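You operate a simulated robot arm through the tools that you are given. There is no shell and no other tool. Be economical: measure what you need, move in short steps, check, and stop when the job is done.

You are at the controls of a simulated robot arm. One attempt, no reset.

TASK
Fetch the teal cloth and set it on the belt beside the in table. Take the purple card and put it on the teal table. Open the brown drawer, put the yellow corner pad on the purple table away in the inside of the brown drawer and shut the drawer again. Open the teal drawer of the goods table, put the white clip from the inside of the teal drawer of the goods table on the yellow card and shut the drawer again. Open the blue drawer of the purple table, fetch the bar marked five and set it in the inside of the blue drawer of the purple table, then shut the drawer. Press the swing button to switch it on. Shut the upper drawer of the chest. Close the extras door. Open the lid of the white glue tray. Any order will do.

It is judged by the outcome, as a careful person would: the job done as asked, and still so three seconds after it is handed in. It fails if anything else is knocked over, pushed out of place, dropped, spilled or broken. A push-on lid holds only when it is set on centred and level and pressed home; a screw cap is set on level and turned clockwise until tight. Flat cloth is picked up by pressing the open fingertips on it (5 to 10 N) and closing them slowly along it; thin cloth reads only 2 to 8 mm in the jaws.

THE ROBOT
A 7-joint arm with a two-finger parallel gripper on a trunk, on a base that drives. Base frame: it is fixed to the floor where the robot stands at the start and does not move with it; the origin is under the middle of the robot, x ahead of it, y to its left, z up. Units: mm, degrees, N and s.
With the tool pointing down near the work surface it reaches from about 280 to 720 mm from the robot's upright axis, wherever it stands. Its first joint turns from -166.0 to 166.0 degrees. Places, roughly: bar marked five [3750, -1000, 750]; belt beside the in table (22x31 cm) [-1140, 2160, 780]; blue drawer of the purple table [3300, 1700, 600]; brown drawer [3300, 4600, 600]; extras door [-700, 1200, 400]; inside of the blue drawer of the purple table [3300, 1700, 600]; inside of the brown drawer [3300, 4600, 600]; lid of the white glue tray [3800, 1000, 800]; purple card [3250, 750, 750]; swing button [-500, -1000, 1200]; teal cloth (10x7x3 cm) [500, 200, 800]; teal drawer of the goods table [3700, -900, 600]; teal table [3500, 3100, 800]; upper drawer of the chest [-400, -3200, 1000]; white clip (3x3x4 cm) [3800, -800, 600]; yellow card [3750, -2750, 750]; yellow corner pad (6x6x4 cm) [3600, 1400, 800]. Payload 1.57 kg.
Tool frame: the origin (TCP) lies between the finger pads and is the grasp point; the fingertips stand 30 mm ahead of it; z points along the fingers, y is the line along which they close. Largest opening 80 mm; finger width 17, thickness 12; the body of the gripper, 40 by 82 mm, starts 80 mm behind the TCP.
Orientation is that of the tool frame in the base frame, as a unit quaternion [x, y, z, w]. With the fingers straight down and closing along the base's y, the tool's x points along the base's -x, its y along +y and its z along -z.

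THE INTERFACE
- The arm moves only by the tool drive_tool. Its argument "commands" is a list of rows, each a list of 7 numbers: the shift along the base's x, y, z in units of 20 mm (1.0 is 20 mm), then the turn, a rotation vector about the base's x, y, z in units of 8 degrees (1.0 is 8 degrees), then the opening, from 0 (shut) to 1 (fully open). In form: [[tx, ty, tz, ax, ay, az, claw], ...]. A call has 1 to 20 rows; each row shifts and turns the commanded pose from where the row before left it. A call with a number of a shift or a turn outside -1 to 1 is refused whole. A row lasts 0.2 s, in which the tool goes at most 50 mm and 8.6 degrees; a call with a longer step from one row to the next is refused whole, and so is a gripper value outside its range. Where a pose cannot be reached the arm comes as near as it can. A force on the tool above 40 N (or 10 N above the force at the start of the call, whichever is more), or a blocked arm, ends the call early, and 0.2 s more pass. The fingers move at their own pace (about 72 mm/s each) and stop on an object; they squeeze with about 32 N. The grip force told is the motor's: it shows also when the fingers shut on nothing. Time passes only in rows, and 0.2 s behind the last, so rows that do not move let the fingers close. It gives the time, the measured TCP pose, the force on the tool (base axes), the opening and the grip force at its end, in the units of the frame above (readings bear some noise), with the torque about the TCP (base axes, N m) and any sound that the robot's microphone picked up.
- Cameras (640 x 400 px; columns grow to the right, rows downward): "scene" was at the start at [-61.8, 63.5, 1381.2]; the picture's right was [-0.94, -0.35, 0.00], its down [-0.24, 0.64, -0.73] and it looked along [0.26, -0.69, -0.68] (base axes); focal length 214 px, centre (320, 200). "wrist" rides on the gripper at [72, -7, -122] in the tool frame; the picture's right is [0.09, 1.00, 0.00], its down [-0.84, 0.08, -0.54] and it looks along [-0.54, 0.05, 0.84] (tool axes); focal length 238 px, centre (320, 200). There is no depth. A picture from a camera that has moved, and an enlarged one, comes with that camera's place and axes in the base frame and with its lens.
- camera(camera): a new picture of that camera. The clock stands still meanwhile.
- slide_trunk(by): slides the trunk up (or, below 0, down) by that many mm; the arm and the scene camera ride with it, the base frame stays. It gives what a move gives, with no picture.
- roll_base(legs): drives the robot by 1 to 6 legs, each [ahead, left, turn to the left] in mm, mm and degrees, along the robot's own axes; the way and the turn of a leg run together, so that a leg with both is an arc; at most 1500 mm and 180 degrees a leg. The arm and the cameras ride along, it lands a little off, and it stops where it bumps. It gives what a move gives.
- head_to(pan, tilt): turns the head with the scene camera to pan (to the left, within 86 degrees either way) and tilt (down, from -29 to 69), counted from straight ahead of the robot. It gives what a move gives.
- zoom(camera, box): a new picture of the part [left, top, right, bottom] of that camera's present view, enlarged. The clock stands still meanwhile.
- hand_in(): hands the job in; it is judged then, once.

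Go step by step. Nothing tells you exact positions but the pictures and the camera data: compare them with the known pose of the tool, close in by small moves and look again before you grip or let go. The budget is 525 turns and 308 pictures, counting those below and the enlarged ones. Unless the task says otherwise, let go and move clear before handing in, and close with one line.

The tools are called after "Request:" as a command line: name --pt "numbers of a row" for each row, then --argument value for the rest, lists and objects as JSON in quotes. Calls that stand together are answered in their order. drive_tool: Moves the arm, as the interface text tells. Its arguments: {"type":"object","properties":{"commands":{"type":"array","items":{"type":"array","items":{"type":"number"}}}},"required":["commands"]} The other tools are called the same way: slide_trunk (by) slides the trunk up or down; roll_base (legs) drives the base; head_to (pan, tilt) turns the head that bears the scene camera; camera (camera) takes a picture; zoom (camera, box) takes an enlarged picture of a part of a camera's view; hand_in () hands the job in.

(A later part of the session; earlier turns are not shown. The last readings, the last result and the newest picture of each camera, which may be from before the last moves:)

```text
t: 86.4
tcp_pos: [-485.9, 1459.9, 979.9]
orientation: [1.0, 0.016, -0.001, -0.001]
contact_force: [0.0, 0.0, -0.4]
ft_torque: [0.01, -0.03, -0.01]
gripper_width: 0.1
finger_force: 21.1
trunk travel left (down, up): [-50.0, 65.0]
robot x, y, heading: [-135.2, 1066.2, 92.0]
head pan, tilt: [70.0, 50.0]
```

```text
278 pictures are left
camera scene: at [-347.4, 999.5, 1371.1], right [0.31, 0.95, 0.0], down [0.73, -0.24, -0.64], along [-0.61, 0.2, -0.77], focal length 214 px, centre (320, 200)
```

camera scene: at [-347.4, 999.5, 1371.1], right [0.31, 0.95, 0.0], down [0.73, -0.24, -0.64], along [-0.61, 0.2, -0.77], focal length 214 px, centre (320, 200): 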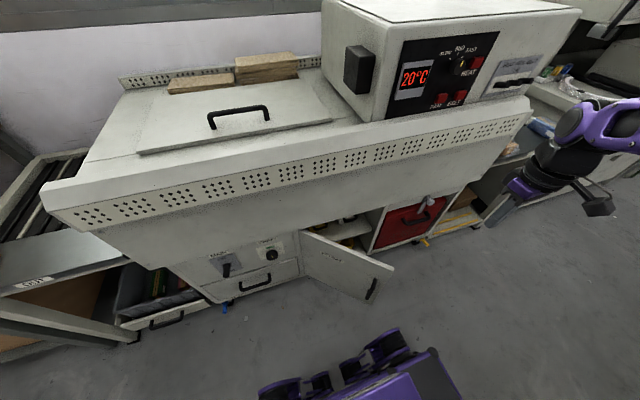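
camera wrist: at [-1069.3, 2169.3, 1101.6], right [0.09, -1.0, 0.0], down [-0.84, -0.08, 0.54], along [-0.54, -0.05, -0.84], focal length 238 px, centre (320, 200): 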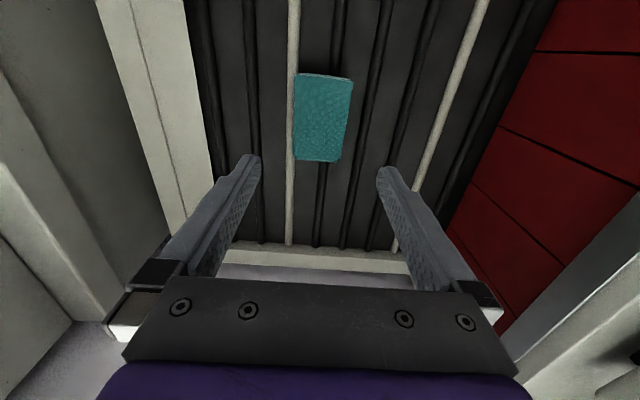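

The extras door is hinged at about (-800,1065), its free edge now at about (-555,1340) with its top at z≈630. I'll reposition and push it shut with closed, tilted fingers.

Request:
roll_base --legs '[[220, -130, -2]]'

Request:
drive_tool --pt "-0.5 -1 -0.5 0 0.5 0 0" --pt "-0.5 -1 -0.5 0 0.5 0 0" --pt "-0.3 -1 -0.5 0 0.5 0 0" --pt "-0.3 -1 -0.5 0 0.5 0 0" --pt "0 -1 -0.5 0 0.5 0 0" --pt "0 -1 -0.5 0 0.5 0 0" --pt "0 -1 -0.5 0 0.5 0 0" --pt "0 -1 -0.5 0 0.5 0 0" --pt "0 -1 -0.5 0 0.5 0 0" --pt "0 -1 -0.5 0 0.5 0 0" --pt "0 -1 -0.5 0 0.5 0 0" --pt "0 -1 -0.5 0 0.5 0 0" --pt "0 -1 -0.5 0 0.5 0 0" --pt "0 -1 -0.5 0 0.5 0 0" --pt "0 -1 -0.5 0 0.5 0 0" --pt "0 -1 -0.5 0 0 0 0" --pt "0 -1 -0.5 0 0 0 0" --pt "0 -1 -0.5 0 0 0 0" --pt "0 -1 -0.5 0 0 0 0" --pt "0 -1 -0.5 0 0 0 0"

Request:
camera --camera "scene"

```text
t: 88.3
tcp_pos: [-346.5, 1694.6, 979.9]
orientation: [1.0, 0.001, -0.001, -0.002]
contact_force: [0.4, 0.0, 0.3]
ft_torque: [-0.02, -0.02, 0.01]
gripper_width: 0.0
finger_force: 21.2
trunk travel left (down, up): [-50.0, 65.0]
robot x, y, heading: [-9.5, 1292.4, 90.2]
head pan, tilt: [70.0, 50.0]
```

```text
t: 92.5
tcp_pos: [-432.7, 1326.7, 767.5]
orientation: [0.865, -0.001, -0.501, -0.003]
contact_force: [0.6, 0.4, -0.5]
ft_torque: [0.01, 0.01, 0.03]
gripper_width: 0.0
finger_force: 21.7
out of reach, approached as far as the arm can: row 11, 12, 13, 14, 15, 16
trunk travel left (down, up): [-50.0, 65.0]
robot x, y, heading: [-8.1, 1292.7, 90.1]
head pan, tilt: [70.0, 50.0]
```

```text
277 pictures are left
camera scene: at [-222.0, 1230.5, 1371.2], right [0.34, 0.94, 0.0], down [0.72, -0.26, -0.64], along [-0.6, 0.22, -0.77], focal length 214 px, centre (320, 200)
```

scene: 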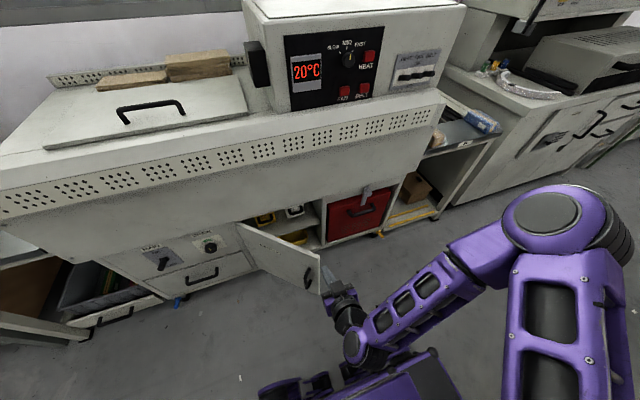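

Request:
drive_tool --pt "-1 -0.6 -0.2 0 0 0 0" --pt "-1 -0.6 -0.2 0 0 0 0" --pt "-1 -0.6 -0.2 0 0 0 0" --pt "-1 -0.6 -0.2 0 0 0 0" --pt "-1 -0.6 -0.2 0 0 0 0" --pt "-1 -0.3 -0.8 0 0 0 0" --pt "0 0 -1 0 0 0 0" --pt "0 0 -1 0 0 0 0" --pt "0 0 -1 0 0 0 0" --pt "0 0 -1 0 0 0 0" --pt "0 0 -1 0 0 0 0" --pt "0 0 -1 0 0 0 0" --pt "0 0 -1 0 0 0 0" --pt "0 0 -1 0 0 0 0"

Request:
camera --camera "scene"

```text
t: 95.5
tcp_pos: [-548.2, 1259.7, 572.0]
orientation: [0.866, 0.0, -0.5, -0.002]
contact_force: [-0.3, -0.6, 0.7]
ft_torque: [-0.01, 0.0, 0.0]
gripper_width: 0.0
finger_force: 21.6
trunk travel left (down, up): [-50.0, 65.0]
robot x, y, heading: [-11.2, 1287.8, 90.2]
head pan, tilt: [70.0, 50.0]
```

```text
276 pictures are left
camera scene: at [-222.1, 1230.3, 1371.2], right [0.34, 0.94, 0.0], down [0.72, -0.26, -0.64], along [-0.6, 0.22, -0.77], focal length 214 px, centre (320, 200)
```

scene: 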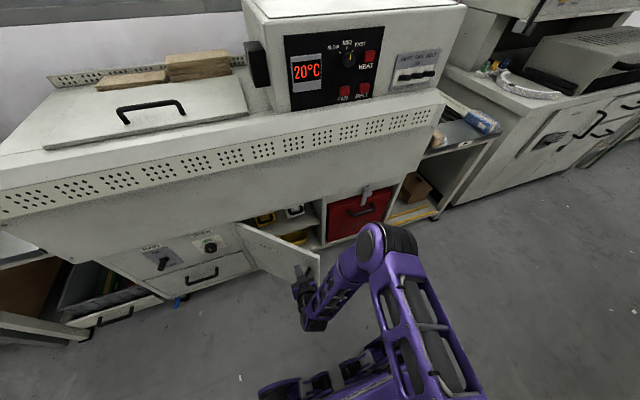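

Request:
drive_tool --pt "-0.8 0.2 0 0 0 0 0" --pt "-0.8 0.2 0 0 0 0 0" --pt "-0.8 0.2 0 0 0 0 0" --pt "-0.6 0.2 0 0 0 0 0" --pt "-0.6 0.3 0 0 0 0 0" --pt "-0.6 0.3 0 0 0 0 0" --pt "-0.6 0.3 0 0 0 0 0" --pt "-0.6 0.3 0 0 0 0 0" --pt "-0.6 0.3 0 0 0 0 0" --pt "-0.6 0.3 0 0 0 0 0" --pt "-0.6 0.3 0 0 0 0 0" --pt "-0.6 0.3 0 0 0 0 0" --pt "-0.6 0.3 0 0 0 0 0"

Request:
camera --camera "scene"

```text
t: 98.3
tcp_pos: [-718.8, 1329.7, 570.4]
orientation: [0.867, 0.0, -0.499, -0.003]
contact_force: [0.2, 0.9, -0.3]
ft_torque: [-0.03, 0.0, 0.03]
gripper_width: 0.0
finger_force: 21.1
trunk travel left (down, up): [-50.0, 65.0]
robot x, y, heading: [-9.4, 1291.9, 90.2]
head pan, tilt: [70.0, 50.0]
```

```text
275 pictures are left
camera scene: at [-222.2, 1230.3, 1371.1], right [0.34, 0.94, 0.0], down [0.72, -0.26, -0.64], along [-0.6, 0.22, -0.77], focal length 214 px, centre (320, 200)
```

scene: 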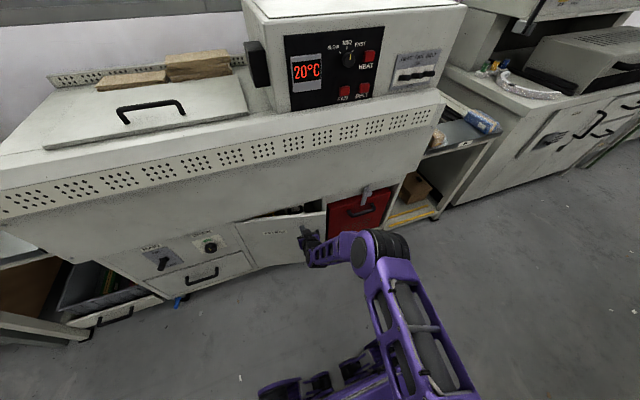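

The door is swinging in. Keep pushing to the stop.

Request:
drive_tool --pt "-0.5 0.1 0 0 0 0 0" --pt "-0.5 0.1 0 0 0 0 0" --pt "-0.5 0.1 0 0 0 0 0" --pt "-0.4 0 0 0 0 0 0" --pt "-0.4 0 0 0 0 0 0" --pt "-0.4 0 0 0 0 0 0" --pt "-0.4 0 0 0 0 0 0" --pt "-0.4 0 0 0 0 0 0" --pt "-0.4 0 0 0 0 0 0" --pt "-0.4 0 0 0 0 0 0"

Request:
camera --camera "scene"

```text
t: 100.2
tcp_pos: [-785.2, 1337.5, 568.0]
orientation: [0.868, 0.0, -0.497, -0.002]
contact_force: [23.9, -1.5, 15.1]
ft_torque: [-0.2, 0.33, 0.09]
gripper_width: 0.1
finger_force: 21.7
trunk travel left (down, up): [-50.0, 65.0]
robot x, y, heading: [-11.4, 1291.5, 90.2]
head pan, tilt: [70.0, 50.0]
stopped in row 9: the force on the tool passed its limit at 62 N (the readings are from after the stop); the commanded pose is now the measured one
```

```text
274 pictures are left
camera scene: at [-219.6, 1230.3, 1371.7], right [0.34, 0.94, 0.0], down [0.72, -0.26, -0.64], along [-0.61, 0.22, -0.77], focal length 214 px, centre (320, 200)
```

scene: 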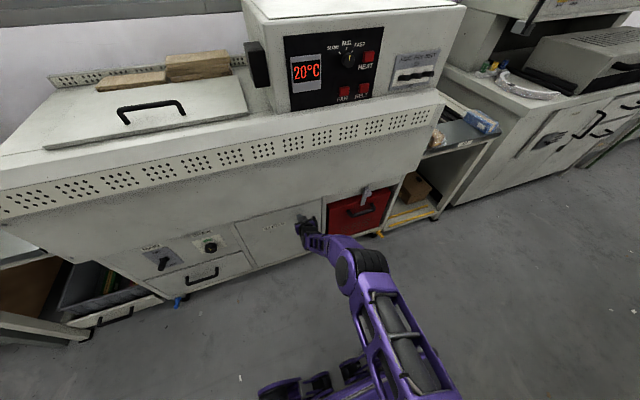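

The door is shut. Retreat the arm, raise it, and drive to the cabinet with the swing button.

Request:
drive_tool --pt "1 0 0 0 0 0 0" --pt "1 0 0 0 0 0 0" --pt "1 0 0 0 0 0 0" --pt "1 0 0 0 0 0 0" --pt "1 0 0.2 0 0 0 0" --pt "1 0 0.5 0 0 0 0" --pt "1 0 1 0 0 0 0" --pt "0.7 0 1 0 0 0 0" --pt "0.5 0 1 0 0.3 0 0" --pt "0.5 0 1 0 0.3 0 0" --pt "0 0 1 0 0.3 0 0" --pt "0 0 1 0 0.3 0 0" --pt "0 0 1 0 0.3 0 0" --pt "0 0 1 0 0.3 0 0" --pt "0 0 1 0 0.3 0 0" --pt "0 0 1 0 0.3 0 0" --pt "0 0 1 0 0.3 0 0" --pt "0 0 1 0 0.3 0 0" --pt "0 0 1 0 0.4 0 0" --pt "0 0 1 0 0.35 0 0"

Request:
camera --camera "scene"

```text
t: 104.3
tcp_pos: [-612.9, 1336.7, 860.8]
orientation: [0.71, 0.0, -0.705, -0.002]
contact_force: [-0.9, 0.5, 0.1]
ft_torque: [0.01, -0.01, 0.0]
gripper_width: 0.1
finger_force: 20.9
trunk travel left (down, up): [-50.0, 65.0]
robot x, y, heading: [-5.9, 1291.0, 89.9]
head pan, tilt: [70.0, 50.0]
```

```text
273 pictures are left
camera scene: at [-221.8, 1230.4, 1371.1], right [0.34, 0.94, 0.0], down [0.72, -0.26, -0.64], along [-0.6, 0.22, -0.77], focal length 214 px, centre (320, 200)
```

scene: 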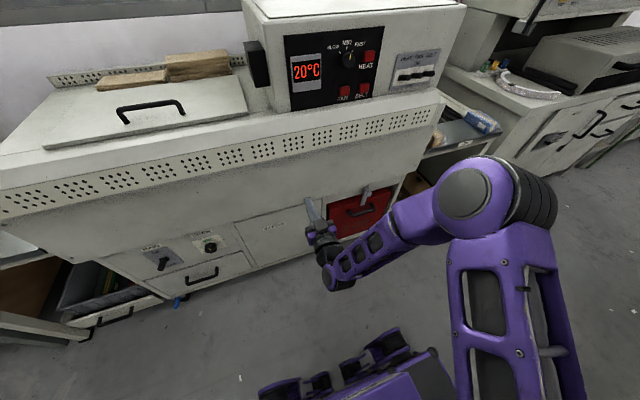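

Request:
roll_base --legs '[[0, -80, 0], [-1500, 0, 0], [0, -220, 0], [-500, 0, 0]]'

Request:
head_to --pan 86 --tilt 20

Request:
camera --camera "scene"

```text
t: 113.9
tcp_pos: [-463.4, -157.1, 861.0]
orientation: [0.709, 0.0, -0.705, -0.002]
contact_force: [0.4, -0.1, 0.1]
ft_torque: [0.0, 0.02, -0.01]
gripper_width: 0.0
finger_force: 20.7
trunk travel left (down, up): [-50.0, 65.0]
robot x, y, heading: [145.7, -198.9, 90.0]
head pan, tilt: [70.0, 50.0]
stopped in leg 3: the robot was blocked; the commanded pose is now the measured one
```

```text
t: 114.9
tcp_pos: [-462.1, -156.9, 860.5]
orientation: [0.709, -0.001, -0.705, -0.002]
contact_force: [0.5, 0.0, -0.1]
ft_torque: [0.03, 0.02, 0.01]
gripper_width: 0.0
finger_force: 21.3
trunk travel left (down, up): [-50.0, 65.0]
robot x, y, heading: [142.4, -200.4, 89.9]
head pan, tilt: [85.9, 20.0]
```

```text
272 pictures are left
camera scene: at [-93.4, -284.0, 1416.6], right [0.07, 1.0, 0.0], down [0.34, -0.02, -0.94], along [-0.94, 0.07, -0.34], focal length 214 px, centre (320, 200)
```

scene: 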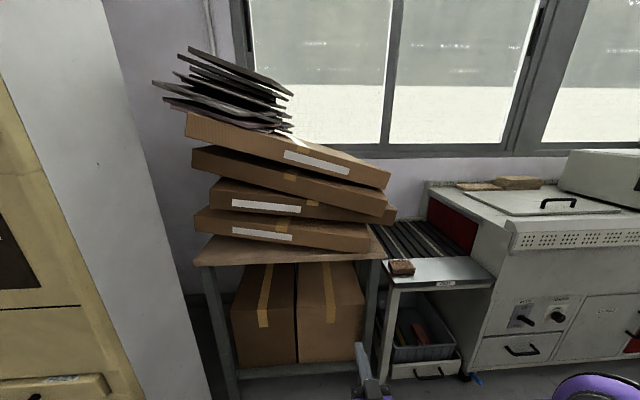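

It bumped the table corner softly. I'll back up first, then sidestep.

Request:
roll_base --legs '[[0, 40, 0], [-400, 0, 0], [0, -150, 0], [-200, 0, 0]]'

Request:
camera --camera "scene"

Request:
head_to --pan -40 --tilt 30

Request:
camera --camera "scene"

```text
t: 121.0
tcp_pos: [-351.8, -760.6, 860.5]
orientation: [0.709, -0.002, -0.705, -0.003]
contact_force: [-0.1, 0.0, -0.2]
ft_torque: [-0.01, 0.01, -0.04]
gripper_width: 0.0
finger_force: 21.5
trunk travel left (down, up): [-50.0, 65.0]
robot x, y, heading: [251.7, -807.0, 89.9]
head pan, tilt: [85.9, 20.0]
```

```text
271 pictures are left
camera scene: at [17.3, -890.7, 1416.7], right [0.07, 1.0, 0.0], down [0.34, -0.02, -0.94], along [-0.94, 0.07, -0.34], focal length 214 px, centre (320, 200)
```

scene: 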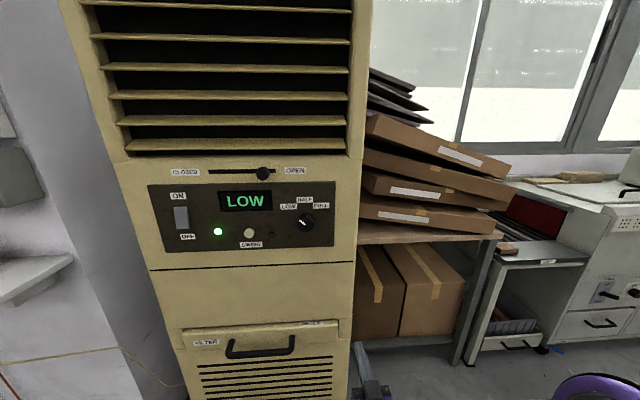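

```text
t: 123.0
tcp_pos: [-351.6, -761.3, 859.8]
orientation: [0.71, -0.001, -0.704, -0.002]
contact_force: [0.8, -0.2, 0.3]
ft_torque: [0.01, -0.02, 0.02]
gripper_width: 0.1
finger_force: 21.2
trunk travel left (down, up): [-50.0, 65.0]
robot x, y, heading: [253.8, -804.5, 89.9]
head pan, tilt: [-40.0, 30.0]
```

```text
270 pictures are left
camera scene: at [168.4, -828.3, 1400.7], right [0.77, -0.64, 0.0], down [-0.32, -0.38, -0.87], along [0.56, 0.66, -0.5], focal length 214 px, centre (320, 200)
```

scene: 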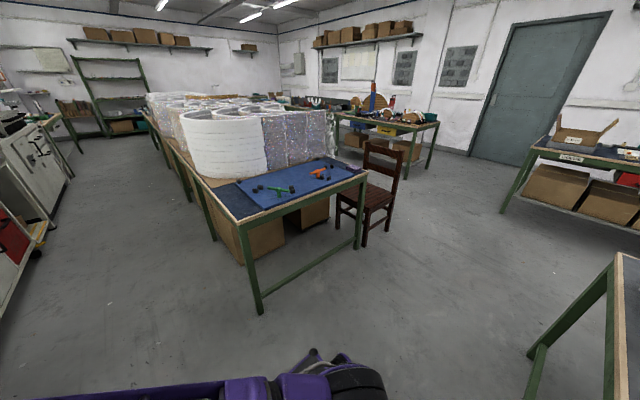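

The button triangulates to about (-468,-1032,1162). I'll back up level with it and raise the tool to that height.

Request:
roll_base --legs '[[-180, 0, 0]]'

Request:
head_to --pan 86 --tilt 20

Request:
zoom --camera "scene" --box '[140, 120, 460, 320]'

Request:
drive_tool --pt "0.5 0 1 0 0 0 0" --pt "0.5 0 1 0 0 0 0" --pt "0.5 0 1 0 0 0 0" --pt "0 0 1 0 0 0 0" --pt "0 0 1 0 0 0 0" --pt "0 0 1 0 0 0 0" --pt "0 0 1 0 0 0 0" --pt "0 0 1 0 0 0 0" --pt "0 0 1 0 0 0 0" --pt "0 0 1 0 0 0 0" --pt "0 0 1 0 0 0 0" --pt "0 0 1 0 0 0 0" --pt "0 0 1 0 0 0 0" --pt "0 0 1 0 0 0 0" --pt "0 0 1 0 0 0 0"

Request:
camera --camera "scene"

Request:
camera --camera "wrist"

```text
t: 124.6
tcp_pos: [-352.9, -942.2, 859.6]
orientation: [0.71, -0.001, -0.704, -0.003]
contact_force: [-0.1, 0.8, -0.4]
ft_torque: [0.0, 0.0, 0.06]
gripper_width: 0.1
finger_force: 21.4
trunk travel left (down, up): [-50.0, 65.0]
robot x, y, heading: [252.6, -988.3, 89.7]
head pan, tilt: [-40.0, 30.0]
```

```text
t: 126.6
tcp_pos: [-352.0, -943.1, 860.5]
orientation: [0.709, -0.003, -0.705, -0.004]
contact_force: [0.5, 0.2, 0.5]
ft_torque: [0.02, -0.04, 0.01]
gripper_width: 0.1
finger_force: 21.1
trunk travel left (down, up): [-50.0, 65.0]
robot x, y, heading: [248.8, -993.1, 89.9]
head pan, tilt: [85.9, 20.0]
```

```text
2.00 times, centred on (300, 220) of scene
camera zoom: at [16.8, -1072.6, 1416.7], right [0.07, 1.0, 0.0], down [0.34, -0.03, -0.94], along [-0.94, 0.07, -0.34], focal length 429 px, centre (360, 160)
```

zoom: 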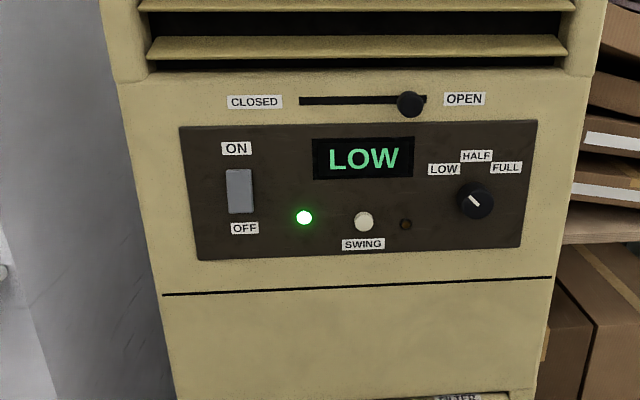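

```text
t: 129.9
tcp_pos: [-332.0, -924.3, 1091.9]
orientation: [0.746, -0.046, -0.664, 0.029]
contact_force: [0.0, 0.0, 0.3]
ft_torque: [0.01, 0.03, -0.02]
gripper_width: 0.0
finger_force: 20.8
trunk travel left (down, up): [-50.0, 65.0]
robot x, y, heading: [250.6, -993.8, 89.7]
head pan, tilt: [85.9, 20.0]
stopped in row 15: the arm was blocked; the commanded pose is now the measured one
```

```text
268 pictures are left
camera scene: at [16.8, -1072.1, 1417.6], right [0.08, 1.0, 0.0], down [0.33, -0.03, -0.94], along [-0.94, 0.08, -0.33], focal length 214 px, centre (320, 200)
```

scene: 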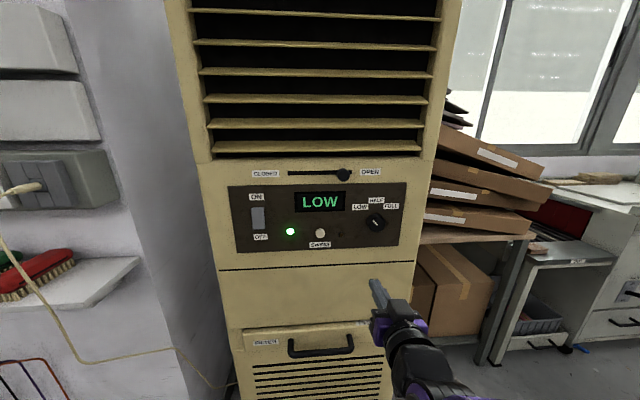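

```text
267 pictures are left
camera wrist: at [-203.0, -927.8, 1034.3], right [-0.02, -1.0, 0.01], down [0.44, 0.0, 0.9], along [-0.9, 0.02, 0.44], focal length 238 px, centre (320, 200)
```

wrist: 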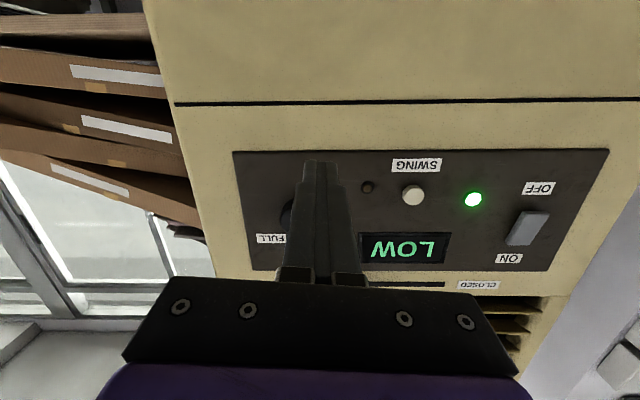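

The arm is near a joint limit; I'll raise the trunk for the last of the height instead, and relax the tilt a little.

Request:
slide_trunk --by 65

Request:
drive_tool --pt "0 -0.6 0 0 -0.5 0 0" --pt "0 -0.6 0 0 -0.5 0 0" --pt "0 -0.6 0 0 -0.5 0 0" --pt "0 -0.6 0 0 -0.5 0 0" --pt "0 -0.6 0 0 0 0 0" --pt "0 -0.6 0 0 0 0 0" --pt "0 -0.6 0 0 0 0 0" --pt "0 -0.6 0 0 0 0 0" --pt "0 -0.6 0 0 0 0 0"

Request:
camera --camera "scene"

Request:
camera --camera "wrist"

```text
t: 130.9
tcp_pos: [-330.7, -923.0, 1157.3]
orientation: [0.746, -0.045, -0.664, 0.029]
contact_force: [-1.0, 0.3, -0.9]
ft_torque: [0.0, -0.01, -0.05]
gripper_width: 0.1
finger_force: 20.9
trunk travel left (down, up): [-115.0, 0.0]
robot x, y, heading: [253.4, -991.3, 89.7]
head pan, tilt: [85.9, 20.0]
```

```text
t: 131.9
tcp_pos: [-332.8, -943.2, 1084.6]
orientation: [0.855, -0.094, -0.507, 0.047]
contact_force: [0.1, 0.2, -0.5]
ft_torque: [0.01, 0.03, 0.0]
gripper_width: 0.3
finger_force: 21.1
trunk travel left (down, up): [-115.0, 0.0]
robot x, y, heading: [249.0, -991.4, 89.9]
head pan, tilt: [85.9, 20.0]
stopped in row 4: the arm was blocked; the commanded pose is now the measured one
```

```text
266 pictures are left
camera scene: at [16.7, -1082.4, 1484.2], right [-0.03, 1.0, 0.0], down [0.32, 0.01, -0.95], along [-0.95, -0.03, -0.32], focal length 214 px, centre (320, 200)
```

scene: 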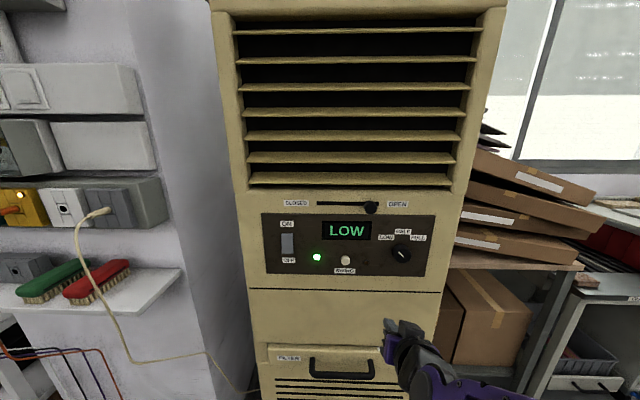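

```text
265 pictures are left
camera wrist: at [-193.1, -954.1, 1078.7], right [-0.07, -0.99, 0.09], down [0.07, 0.09, 0.99], along [-0.99, 0.08, 0.07], focal length 238 px, centre (320, 200)
```

wrist: 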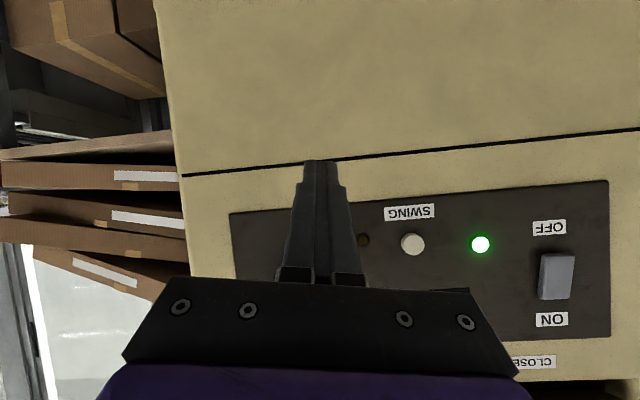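

The elbow is pressing against the head mast when reaching left. I'll turn the robot to face the panel and work straight ahead instead.

Request:
roll_base --legs '[[0, 0, 90]]'

Request:
drive_tool --pt "-1 0 0 0 0 -0.6 0" --pt "-1 0 0 0 0 -0.6 0" --pt "-1 0 0 0 0 -0.6 0" --pt "-1 0 0 0 0 -0.6 0" --pt "-1 0 0 0 0 -0.6 0" --pt "-1 0.5 0 0 0 -0.6 0" --pt "-1 0.5 0 0 0 -0.6 0" --pt "-1 0.5 0 0 0 -0.6 0" --pt "-1 0.5 0 0 0 -0.6 0" --pt "-1 0.5 0 0 0 -0.6 0" --pt "-1 1 0 0 0 -0.6 0" --pt "-1 1 0 0 0 -0.6 0" --pt "-1 1 0 0 0 -0.6 0" --pt "-1 1 0 0 0 -0.6 0" --pt "-1 1 0 0 0 -0.6 0" --pt "-1 1 0 0 0 -0.6 0" --pt "-1 1 0 0 0 -0.6 0" --pt "-1 1 0 0 0 -0.6 0" --pt "-1 1 0 0 0 -0.4 0" --pt "-1 1 0 0 0 0 0"

Request:
head_to --pan 0 --tilt 20

Request:
camera --camera "scene"

```text
t: 136.2
tcp_pos: [198.3, -1575.8, 1082.1]
orientation: [0.675, 0.536, -0.325, 0.389]
contact_force: [-1.0, 0.1, -0.5]
ft_torque: [0.0, 0.01, 0.02]
gripper_width: 0.0
finger_force: 20.7
trunk travel left (down, up): [-115.0, 0.0]
robot x, y, heading: [251.4, -991.4, 179.3]
head pan, tilt: [85.9, 20.0]
```

```text
t: 140.4
tcp_pos: [-203.6, -1325.0, 1082.4]
orientation: [0.856, -0.096, -0.507, 0.045]
contact_force: [0.1, 0.1, 0.3]
ft_torque: [-0.01, 0.02, -0.02]
gripper_width: 0.0
finger_force: 21.3
trunk travel left (down, up): [-115.0, 0.0]
robot x, y, heading: [251.1, -991.2, 179.4]
head pan, tilt: [85.9, 20.0]
```

```text
t: 142.1
tcp_pos: [-202.8, -1322.9, 1081.4]
orientation: [0.856, -0.096, -0.506, 0.045]
contact_force: [0.3, 0.2, -0.4]
ft_torque: [0.0, -0.04, 0.0]
gripper_width: 0.0
finger_force: 21.1
trunk travel left (down, up): [-115.0, 0.0]
robot x, y, heading: [253.9, -993.4, 179.8]
head pan, tilt: [0.0, 20.0]
```

```text
264 pictures are left
camera scene: at [287.6, -1208.7, 1481.4], right [-0.84, 0.55, 0.0], down [0.19, 0.29, -0.94], along [-0.51, -0.79, -0.34], focal length 214 px, centre (320, 200)
```

scene: 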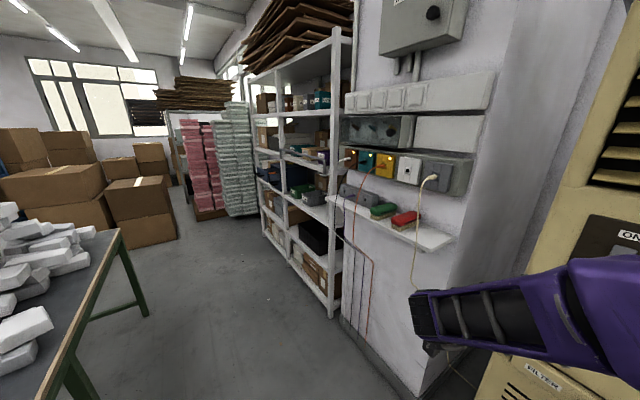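

Request:
drive_tool --pt "-0.3 1 0.3 0 0 0 0" --pt "-0.3 1 0.3 0 0 0 0" --pt "-0.3 1 0.3 0 0 0 0" --pt "-0.3 1 0.3 0 0 0 0" --pt "-0.3 1 0.3 0 0 0 0" --pt "-0.3 1 0.3 0 0 0 0" --pt "-0.3 1 0.3 0 0 0 0" --pt "-0.3 1 0.3 0 0 0 0" --pt "-0.3 1 0.3 0 0 0 0" --pt "-0.3 1 0.3 0 0 0 0" --pt "-0.3 1 0.3 0 0 0 0" --pt "-0.3 1 0.3 0 0 0 0" --pt "-0.3 1 0.3 0 0 0 0" --pt "-0.3 0.6 0.3 0 0 0 0"

Request:
head_to --pan -5 --tilt 20

Request:
camera --camera "scene"

Request:
camera --camera "wrist"

```text
t: 145.1
tcp_pos: [-285.4, -1053.0, 1167.0]
orientation: [0.857, -0.096, -0.505, 0.046]
contact_force: [0.2, 0.0, 0.1]
ft_torque: [0.03, -0.01, -0.02]
gripper_width: 0.0
finger_force: 21.6
trunk travel left (down, up): [-115.0, 0.0]
robot x, y, heading: [252.8, -995.1, 179.3]
head pan, tilt: [0.0, 20.0]
```

```text
t: 145.7
tcp_pos: [-285.3, -1053.5, 1167.5]
orientation: [0.856, -0.095, -0.507, 0.047]
contact_force: [-0.3, -0.2, 0.1]
ft_torque: [-0.01, 0.03, 0.02]
gripper_width: 0.2
finger_force: 21.3
trunk travel left (down, up): [-115.0, 0.0]
robot x, y, heading: [252.0, -991.2, 179.4]
head pan, tilt: [-5.0, 20.0]
```

```text
263 pictures are left
camera scene: at [245.8, -1121.7, 1481.7], right [0.1, 1.0, 0.0], down [0.34, -0.03, -0.94], along [-0.94, 0.09, -0.34], focal length 214 px, centre (320, 200)
```

scene: 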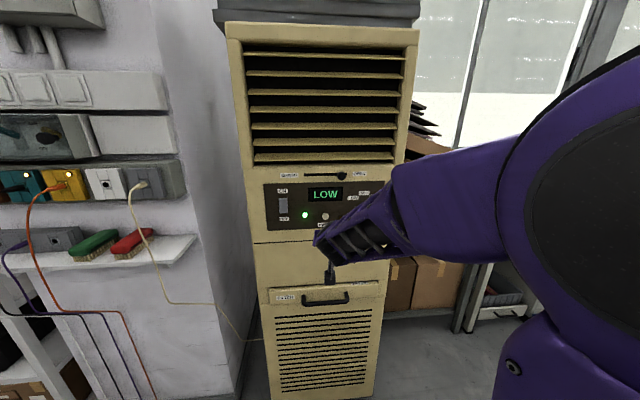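

```text
262 pictures are left
camera wrist: at [-145.5, -1064.0, 1162.4], right [-0.07, -0.99, 0.1], down [0.07, 0.09, 0.99], along [-0.99, 0.08, 0.07], focal length 238 px, centre (320, 200)
```

wrist: 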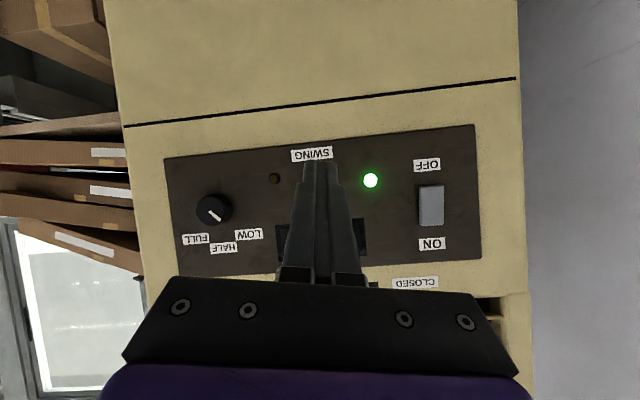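

Request:
drive_tool --pt "-0.8 0.5 0 0 0 0 0" --pt "-0.8 0.5 0 0 0 0 0" --pt "-0.8 0 0 0 0 0 0" --pt "-0.8 0 0 0 0 0 0" --pt "-0.8 0 0 0 0 0 0" --pt "-0.8 0 0 0 0 0 0" --pt "-0.8 0 0 0 0 0 0" --pt "0 0 0 0 0 0 0"

Request:
camera --camera "wrist"

Request:
zoom --camera "scene" --box '[260, 160, 388, 240]'

```text
t: 147.5
tcp_pos: [-398.2, -1034.0, 1167.2]
orientation: [0.856, -0.095, -0.506, 0.046]
contact_force: [0.3, -0.1, 0.7]
ft_torque: [0.04, 0.01, -0.01]
gripper_width: 0.0
finger_force: 21.5
trunk travel left (down, up): [-115.0, 0.0]
robot x, y, heading: [250.0, -990.2, 179.2]
head pan, tilt: [-5.0, 20.0]
```

```text
261 pictures are left
camera wrist: at [-258.0, -1044.6, 1161.9], right [-0.07, -0.99, 0.1], down [0.07, 0.09, 0.99], along [-0.99, 0.08, 0.06], focal length 238 px, centre (320, 200)
```

wrist: 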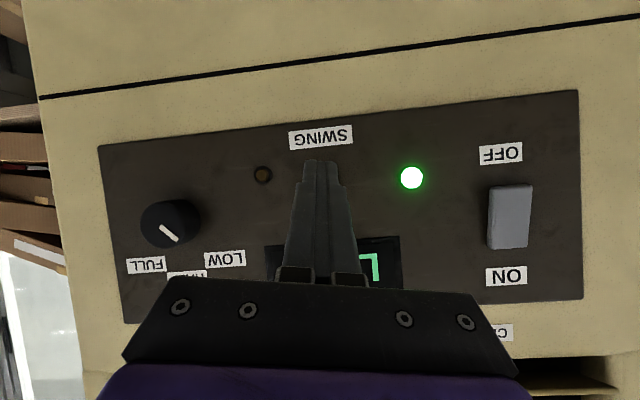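

```text
5.00 times, centred on (324, 200) of scene
camera zoom: at [245.7, -1121.7, 1481.7], right [0.1, 1.0, 0.0], down [0.34, -0.03, -0.94], along [-0.94, 0.09, -0.34], focal length 1072 px, centre (300, 200)
```

zoom: 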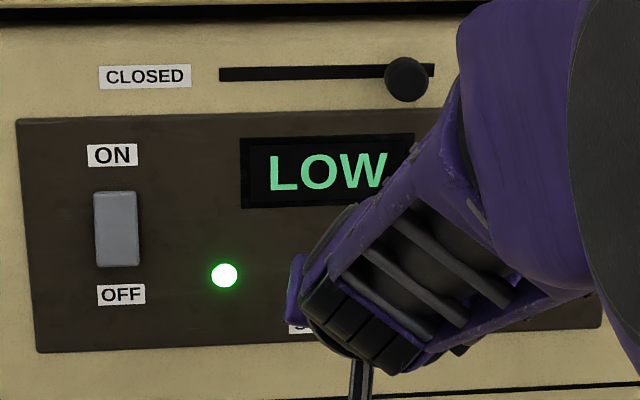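

Request:
drive_tool --pt "-0.5 0 -0.15 0 0 0 0" --pt "-0.5 0 0 0 0 0 0" --pt "-0.3 0 0 0 0 0 0" --pt "-0.2 0 0 0 0 0 0" --pt "-0.2 0 0 0 0 0 0" --pt "-0.2 0 0 0 0 0 0" --pt "-0.2 0 0 0 0 0 0"

Request:
camera --camera "wrist"

```text
t: 149.1
tcp_pos: [-438.4, -1032.8, 1164.7]
orientation: [0.856, -0.094, -0.505, 0.047]
contact_force: [20.7, 0.2, 0.8]
ft_torque: [-0.01, -0.14, 0.02]
gripper_width: 0.4
finger_force: 21.2
trunk travel left (down, up): [-115.0, 0.0]
robot x, y, heading: [250.1, -992.5, 179.6]
head pan, tilt: [-5.0, 20.0]
heard: click
```

```text
259 pictures are left
camera wrist: at [-297.3, -1044.2, 1159.7], right [-0.07, -0.99, 0.1], down [0.07, 0.09, 0.99], along [-0.99, 0.08, 0.06], focal length 238 px, centre (320, 200)
```

wrist: 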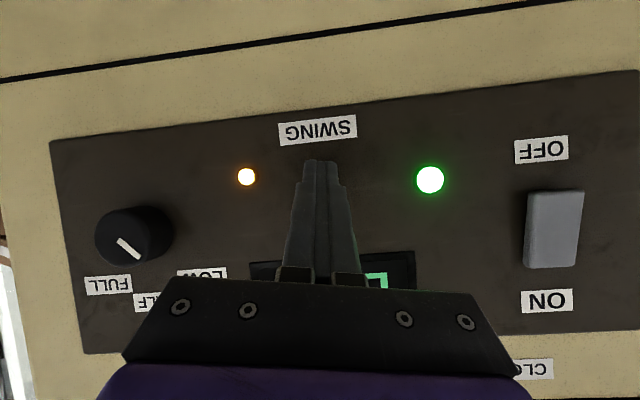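

Click heard and the amber swing lamp is lit. Retreat, then turn towards the chest (-400,-3200).

Request:
drive_tool --pt "1 0 0 0 0 0 0" --pt "1 0 0 0 0 0 0" --pt "1 0 0 0 0 0 0" --pt "1 0 0 0 0 0 0" --pt "1 0 0 0 0 0 0" --pt "1 0 0 0 0 0 0"

Request:
camera --camera "wrist"

Request:
roll_base --legs '[[0, 0, 90]]'

Request:
head_to --pan -30 --tilt 20

Request:
camera --camera "scene"

```text
t: 150.5
tcp_pos: [-318.1, -1032.8, 1163.9]
orientation: [0.856, -0.095, -0.506, 0.046]
contact_force: [-0.4, 0.5, 0.3]
ft_torque: [0.01, -0.03, 0.02]
gripper_width: 0.1
finger_force: 21.4
trunk travel left (down, up): [-115.0, 0.0]
robot x, y, heading: [251.1, -989.3, 179.2]
head pan, tilt: [-5.0, 20.0]
```

```text
258 pictures are left
camera wrist: at [-177.7, -1043.8, 1159.2], right [-0.07, -0.99, 0.1], down [0.07, 0.09, 0.99], along [-0.99, 0.08, 0.07], focal length 238 px, centre (320, 200)
```

wrist: 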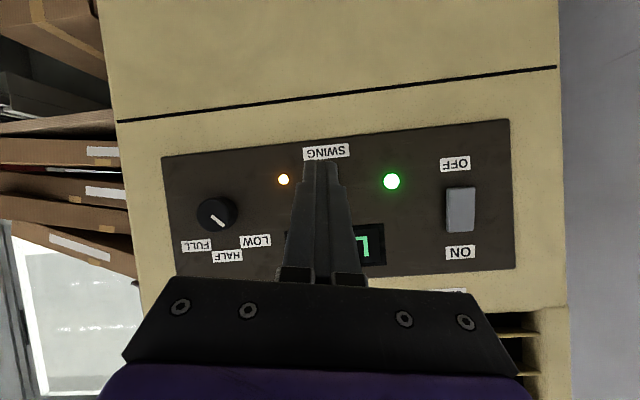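

```text
t: 154.8
tcp_pos: [292.5, -1560.5, 1164.7]
orientation: [0.672, 0.539, -0.324, 0.391]
contact_force: [-0.2, 0.7, 0.0]
ft_torque: [0.02, 0.01, 0.04]
gripper_width: 0.2
finger_force: 21.5
trunk travel left (down, up): [-115.0, 0.0]
robot x, y, heading: [251.6, -987.5, -90.5]
head pan, tilt: [-5.0, 20.0]
```

```text
t: 155.7
tcp_pos: [292.5, -1559.4, 1164.7]
orientation: [0.672, 0.539, -0.325, 0.391]
contact_force: [-0.3, -0.4, 0.0]
ft_torque: [0.01, 0.02, 0.0]
gripper_width: 0.0
finger_force: 20.9
trunk travel left (down, up): [-115.0, 0.0]
robot x, y, heading: [251.5, -993.7, -90.8]
head pan, tilt: [-30.0, 20.0]
```

```text
257 pictures are left
camera scene: at [343.5, -981.5, 1481.7], right [-0.86, 0.51, 0.0], down [0.17, 0.29, -0.94], along [-0.48, -0.81, -0.34], focal length 214 px, centre (320, 200)
```

scene: 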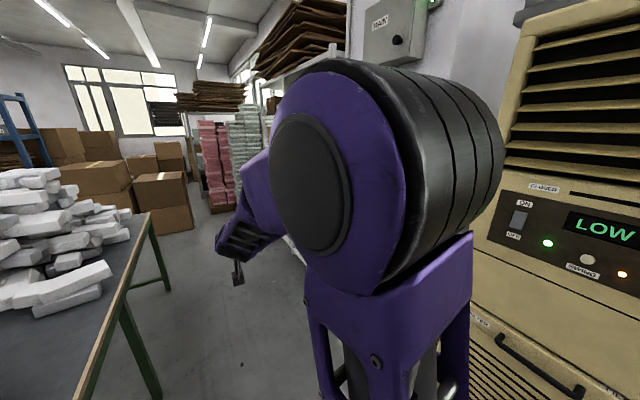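

Request:
roll_base --legs '[[1300, 0, 0]]'

Request:
camera --camera "scene"

Request:
head_to --pan -75 --tilt 30

Request:
camera --camera "scene"

```text
t: 162.2
tcp_pos: [293.3, -2855.2, 1165.0]
orientation: [0.67, 0.543, -0.322, 0.392]
contact_force: [0.3, -0.7, -0.1]
ft_torque: [-0.01, 0.01, 0.0]
gripper_width: 0.0
finger_force: 21.0
trunk travel left (down, up): [-115.0, 0.0]
robot x, y, heading: [245.2, -2288.9, -89.9]
head pan, tilt: [-30.0, 20.0]
```

```text
256 pictures are left
camera scene: at [338.0, -2275.4, 1481.7], right [-0.87, 0.5, 0.0], down [0.17, 0.3, -0.94], along [-0.47, -0.81, -0.34], focal length 214 px, centre (320, 200)
```

scene: 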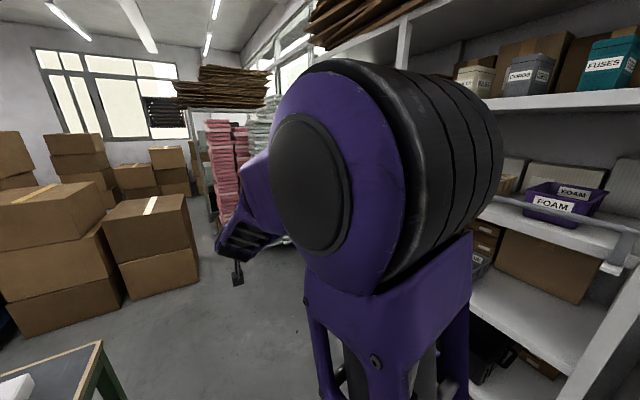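

```text
t: 163.4
tcp_pos: [295.9, -2854.4, 1164.9]
orientation: [0.668, 0.543, -0.322, 0.394]
contact_force: [-0.5, 0.6, 0.8]
ft_torque: [-0.02, -0.01, -0.01]
gripper_width: 0.2
finger_force: 21.8
trunk travel left (down, up): [-115.0, 0.0]
robot x, y, heading: [245.5, -2285.5, -89.8]
head pan, tilt: [-75.0, 30.0]
```

```text
255 pictures are left
camera scene: at [297.1, -2218.4, 1465.7], right [-0.26, 0.97, 0.0], down [0.48, 0.13, -0.87], along [-0.84, -0.23, -0.5], focal length 214 px, centre (320, 200)
```

scene: 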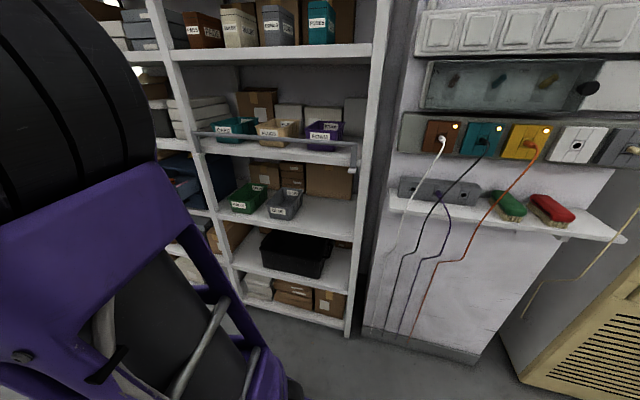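

Request:
roll_base --legs '[[600, 0, 0]]'

Request:
camera --camera "scene"

```text
t: 166.8
tcp_pos: [294.6, -3455.2, 1163.8]
orientation: [0.669, 0.542, -0.323, 0.393]
contact_force: [0.5, -0.7, -0.2]
ft_torque: [0.0, -0.04, -0.03]
gripper_width: 0.1
finger_force: 21.8
trunk travel left (down, up): [-115.0, 0.0]
robot x, y, heading: [249.8, -2888.0, -89.8]
head pan, tilt: [-75.0, 30.0]
```

```text
254 pictures are left
camera scene: at [298.2, -2819.6, 1465.6], right [-0.26, 0.97, 0.0], down [0.48, 0.13, -0.87], along [-0.84, -0.23, -0.5], focal length 214 px, centre (320, 200)
```

scene: 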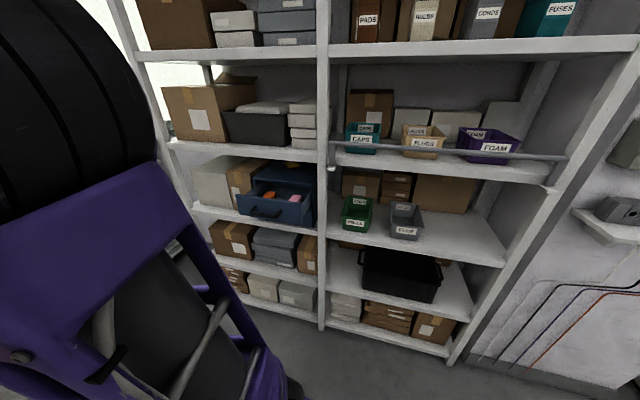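

Request:
zoom --camera "scene" --box '[190, 130, 350, 230]'

```text
4.00 times, centred on (270, 180) of scene
camera zoom: at [298.2, -2819.6, 1465.6], right [-0.26, 0.97, 0.0], down [0.48, 0.13, -0.87], along [-0.84, -0.23, -0.5], focal length 858 px, centre (520, 280)
```

zoom: 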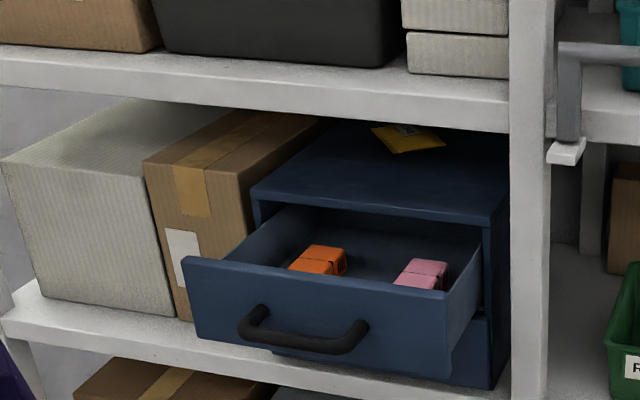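

The blue chest sits on the shelf with its upper drawer pulled out toward +x. I'll position in front, facing -x.

Request:
roll_base --legs '[[330, 60, 0], [0, 0, -90]]'

Request:
head_to --pan 0 --tilt 30

Request:
camera --camera "scene"

Request:
camera --camera "wrist"

```text
t: 172.9
tcp_pos: [-260.5, -3271.0, 1164.2]
orientation: [0.857, -0.087, -0.505, 0.051]
contact_force: [0.6, 0.2, -0.3]
ft_torque: [0.02, 0.0, 0.01]
gripper_width: 0.2
finger_force: 21.3
trunk travel left (down, up): [-115.0, 0.0]
robot x, y, heading: [305.9, -3214.4, -179.7]
head pan, tilt: [-75.0, 30.0]
```

```text
t: 174.3
tcp_pos: [-260.6, -3270.3, 1164.3]
orientation: [0.857, -0.088, -0.505, 0.051]
contact_force: [0.0, 0.1, -0.5]
ft_torque: [0.01, -0.01, -0.01]
gripper_width: 0.1
finger_force: 20.8
trunk travel left (down, up): [-115.0, 0.0]
robot x, y, heading: [303.7, -3220.8, -179.6]
head pan, tilt: [0.0, 30.0]
```

```text
252 pictures are left
camera scene: at [306.7, -3357.5, 1465.7], right [-0.01, 1.0, 0.0], down [0.5, 0.0, -0.87], along [-0.87, -0.01, -0.5], focal length 214 px, centre (320, 200)
```

scene: 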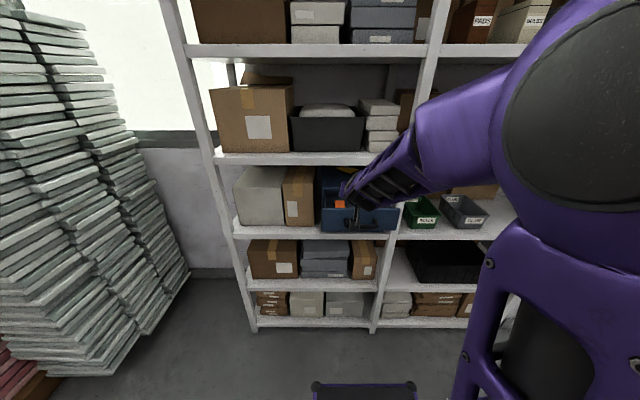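

```text
251 pictures are left
camera wrist: at [-120.8, -3279.4, 1159.2], right [-0.05, -0.99, 0.1], down [0.07, 0.09, 0.99], along [-1.0, 0.06, 0.07], focal length 238 px, centre (320, 200)
```

wrist: 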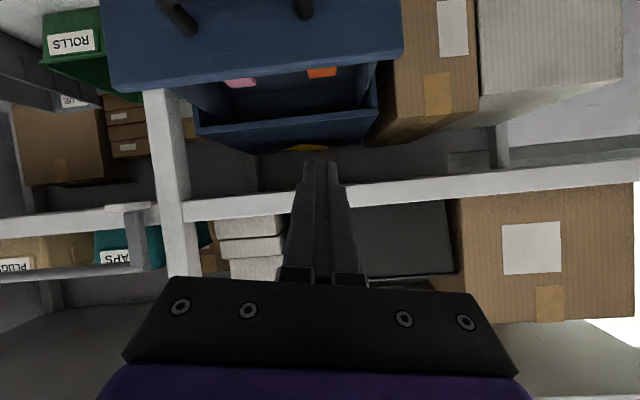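

The drawer's front plate is at x≈-364, y -3357..-3073, top z≈1042. I'll lower in front of its upper middle and push.

Request:
drive_tool --pt "0.2 0.5 -0.8 0 0 0 0" --pt "0.2 0.5 -0.8 0 0 0 0" --pt "0 0.5 -0.8 0 0 0 0" --pt "0 0.5 -0.8 0 0 0 0" --pt "0 0.4 -0.8 0 0 0 0" --pt "0 0.3 -0.8 0 0 0 0" --pt "0 0 -0.8 0 0 0 0" --pt "-0.4 0 -0.8 0 0 0 0"

Request:
camera --camera "wrist"

Request:
zoom --camera "scene" --box '[270, 150, 430, 250]'

```text
t: 176.1
tcp_pos: [-260.6, -3217.6, 1036.9]
orientation: [0.857, -0.087, -0.505, 0.052]
contact_force: [-0.4, -0.2, 0.0]
ft_torque: [0.01, -0.01, 0.04]
gripper_width: 0.2
finger_force: 21.2
trunk travel left (down, up): [-115.0, 0.0]
robot x, y, heading: [309.3, -3218.1, -179.6]
head pan, tilt: [0.0, 30.0]
```

```text
250 pictures are left
camera wrist: at [-120.5, -3225.9, 1031.0], right [-0.05, -0.99, 0.1], down [0.07, 0.09, 0.99], along [-1.0, 0.06, 0.07], focal length 238 px, centre (320, 200)
```

wrist: 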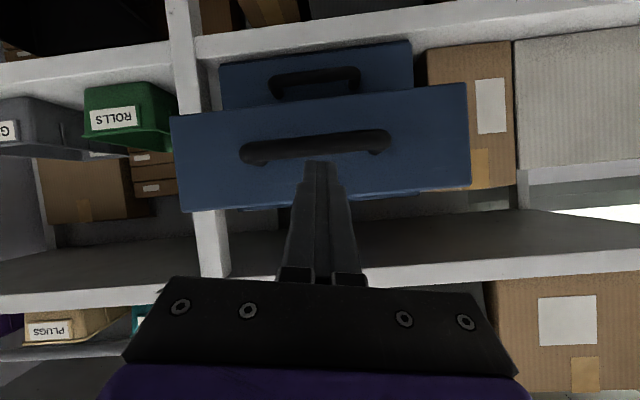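

```text
4.00 times, centred on (350, 200) of scene
camera zoom: at [306.8, -3357.5, 1465.7], right [-0.01, 1.0, 0.0], down [0.5, 0.0, -0.87], along [-0.87, -0.01, -0.5], focal length 858 px, centre (200, 200)
```

zoom: 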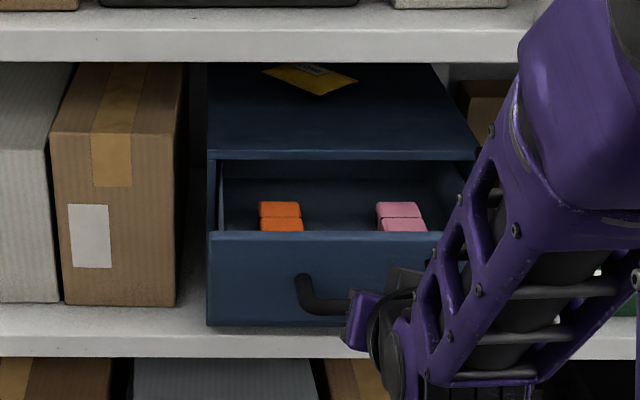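

Request:
drive_tool --pt "-0.6 0 0.15 0 0 0 0" --pt "-0.6 0 0.1 0 0 0 0" --pt "-0.6 0 0 0 0 0 0" --pt "-0.6 0 0 0 0 0 0" --pt "-0.6 0 0 0 0 0 0" --pt "-0.6 0 0 0 0 0 0" --pt "-0.6 0 0 0 0 0 0" --pt "-0.6 0 0 0 0 0 0" --pt "-0.6 0 0 0 0 0 0" --pt "-0.6 0 0 0 0 0 0" --pt "-0.6 0 0 0 0 0 0"

Request:
camera --camera "wrist"

Request:
zoom --camera "scene" --box '[270, 150, 430, 250]'

```text
t: 178.5
tcp_pos: [-393.9, -3217.3, 1040.3]
orientation: [0.857, -0.088, -0.505, 0.05]
contact_force: [0.4, -0.3, -0.7]
ft_torque: [0.02, -0.01, -0.01]
gripper_width: 0.1
finger_force: 21.5
trunk travel left (down, up): [-115.0, 0.0]
robot x, y, heading: [306.6, -3217.0, -179.5]
head pan, tilt: [0.0, 30.0]
```

```text
248 pictures are left
camera wrist: at [-253.1, -3225.9, 1035.0], right [-0.05, -0.99, 0.1], down [0.07, 0.09, 0.99], along [-1.0, 0.06, 0.06], focal length 238 px, centre (320, 200)
```

wrist: 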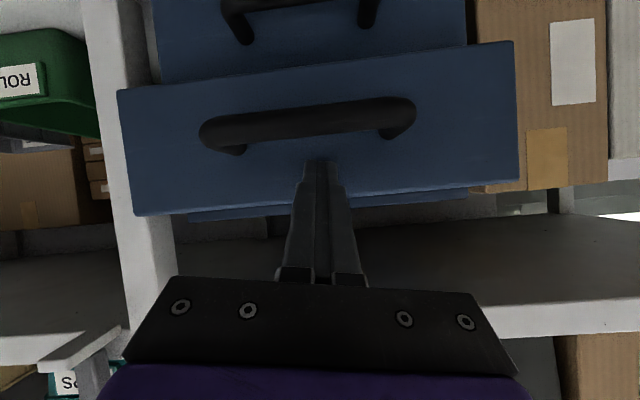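

```text
4.00 times, centred on (350, 200) of scene
camera zoom: at [306.7, -3357.5, 1465.6], right [-0.01, 1.0, 0.0], down [0.5, 0.0, -0.87], along [-0.87, -0.01, -0.5], focal length 858 px, centre (200, 200)
```

zoom: 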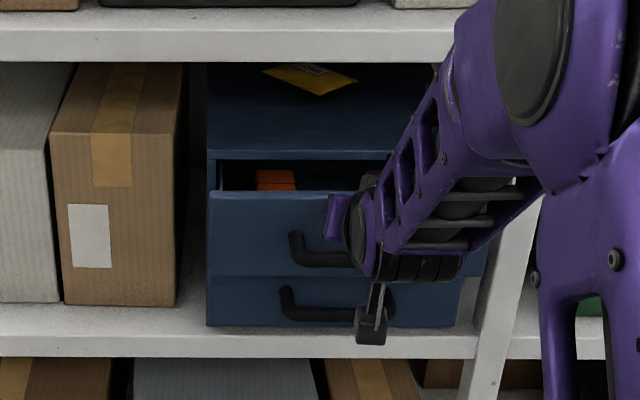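

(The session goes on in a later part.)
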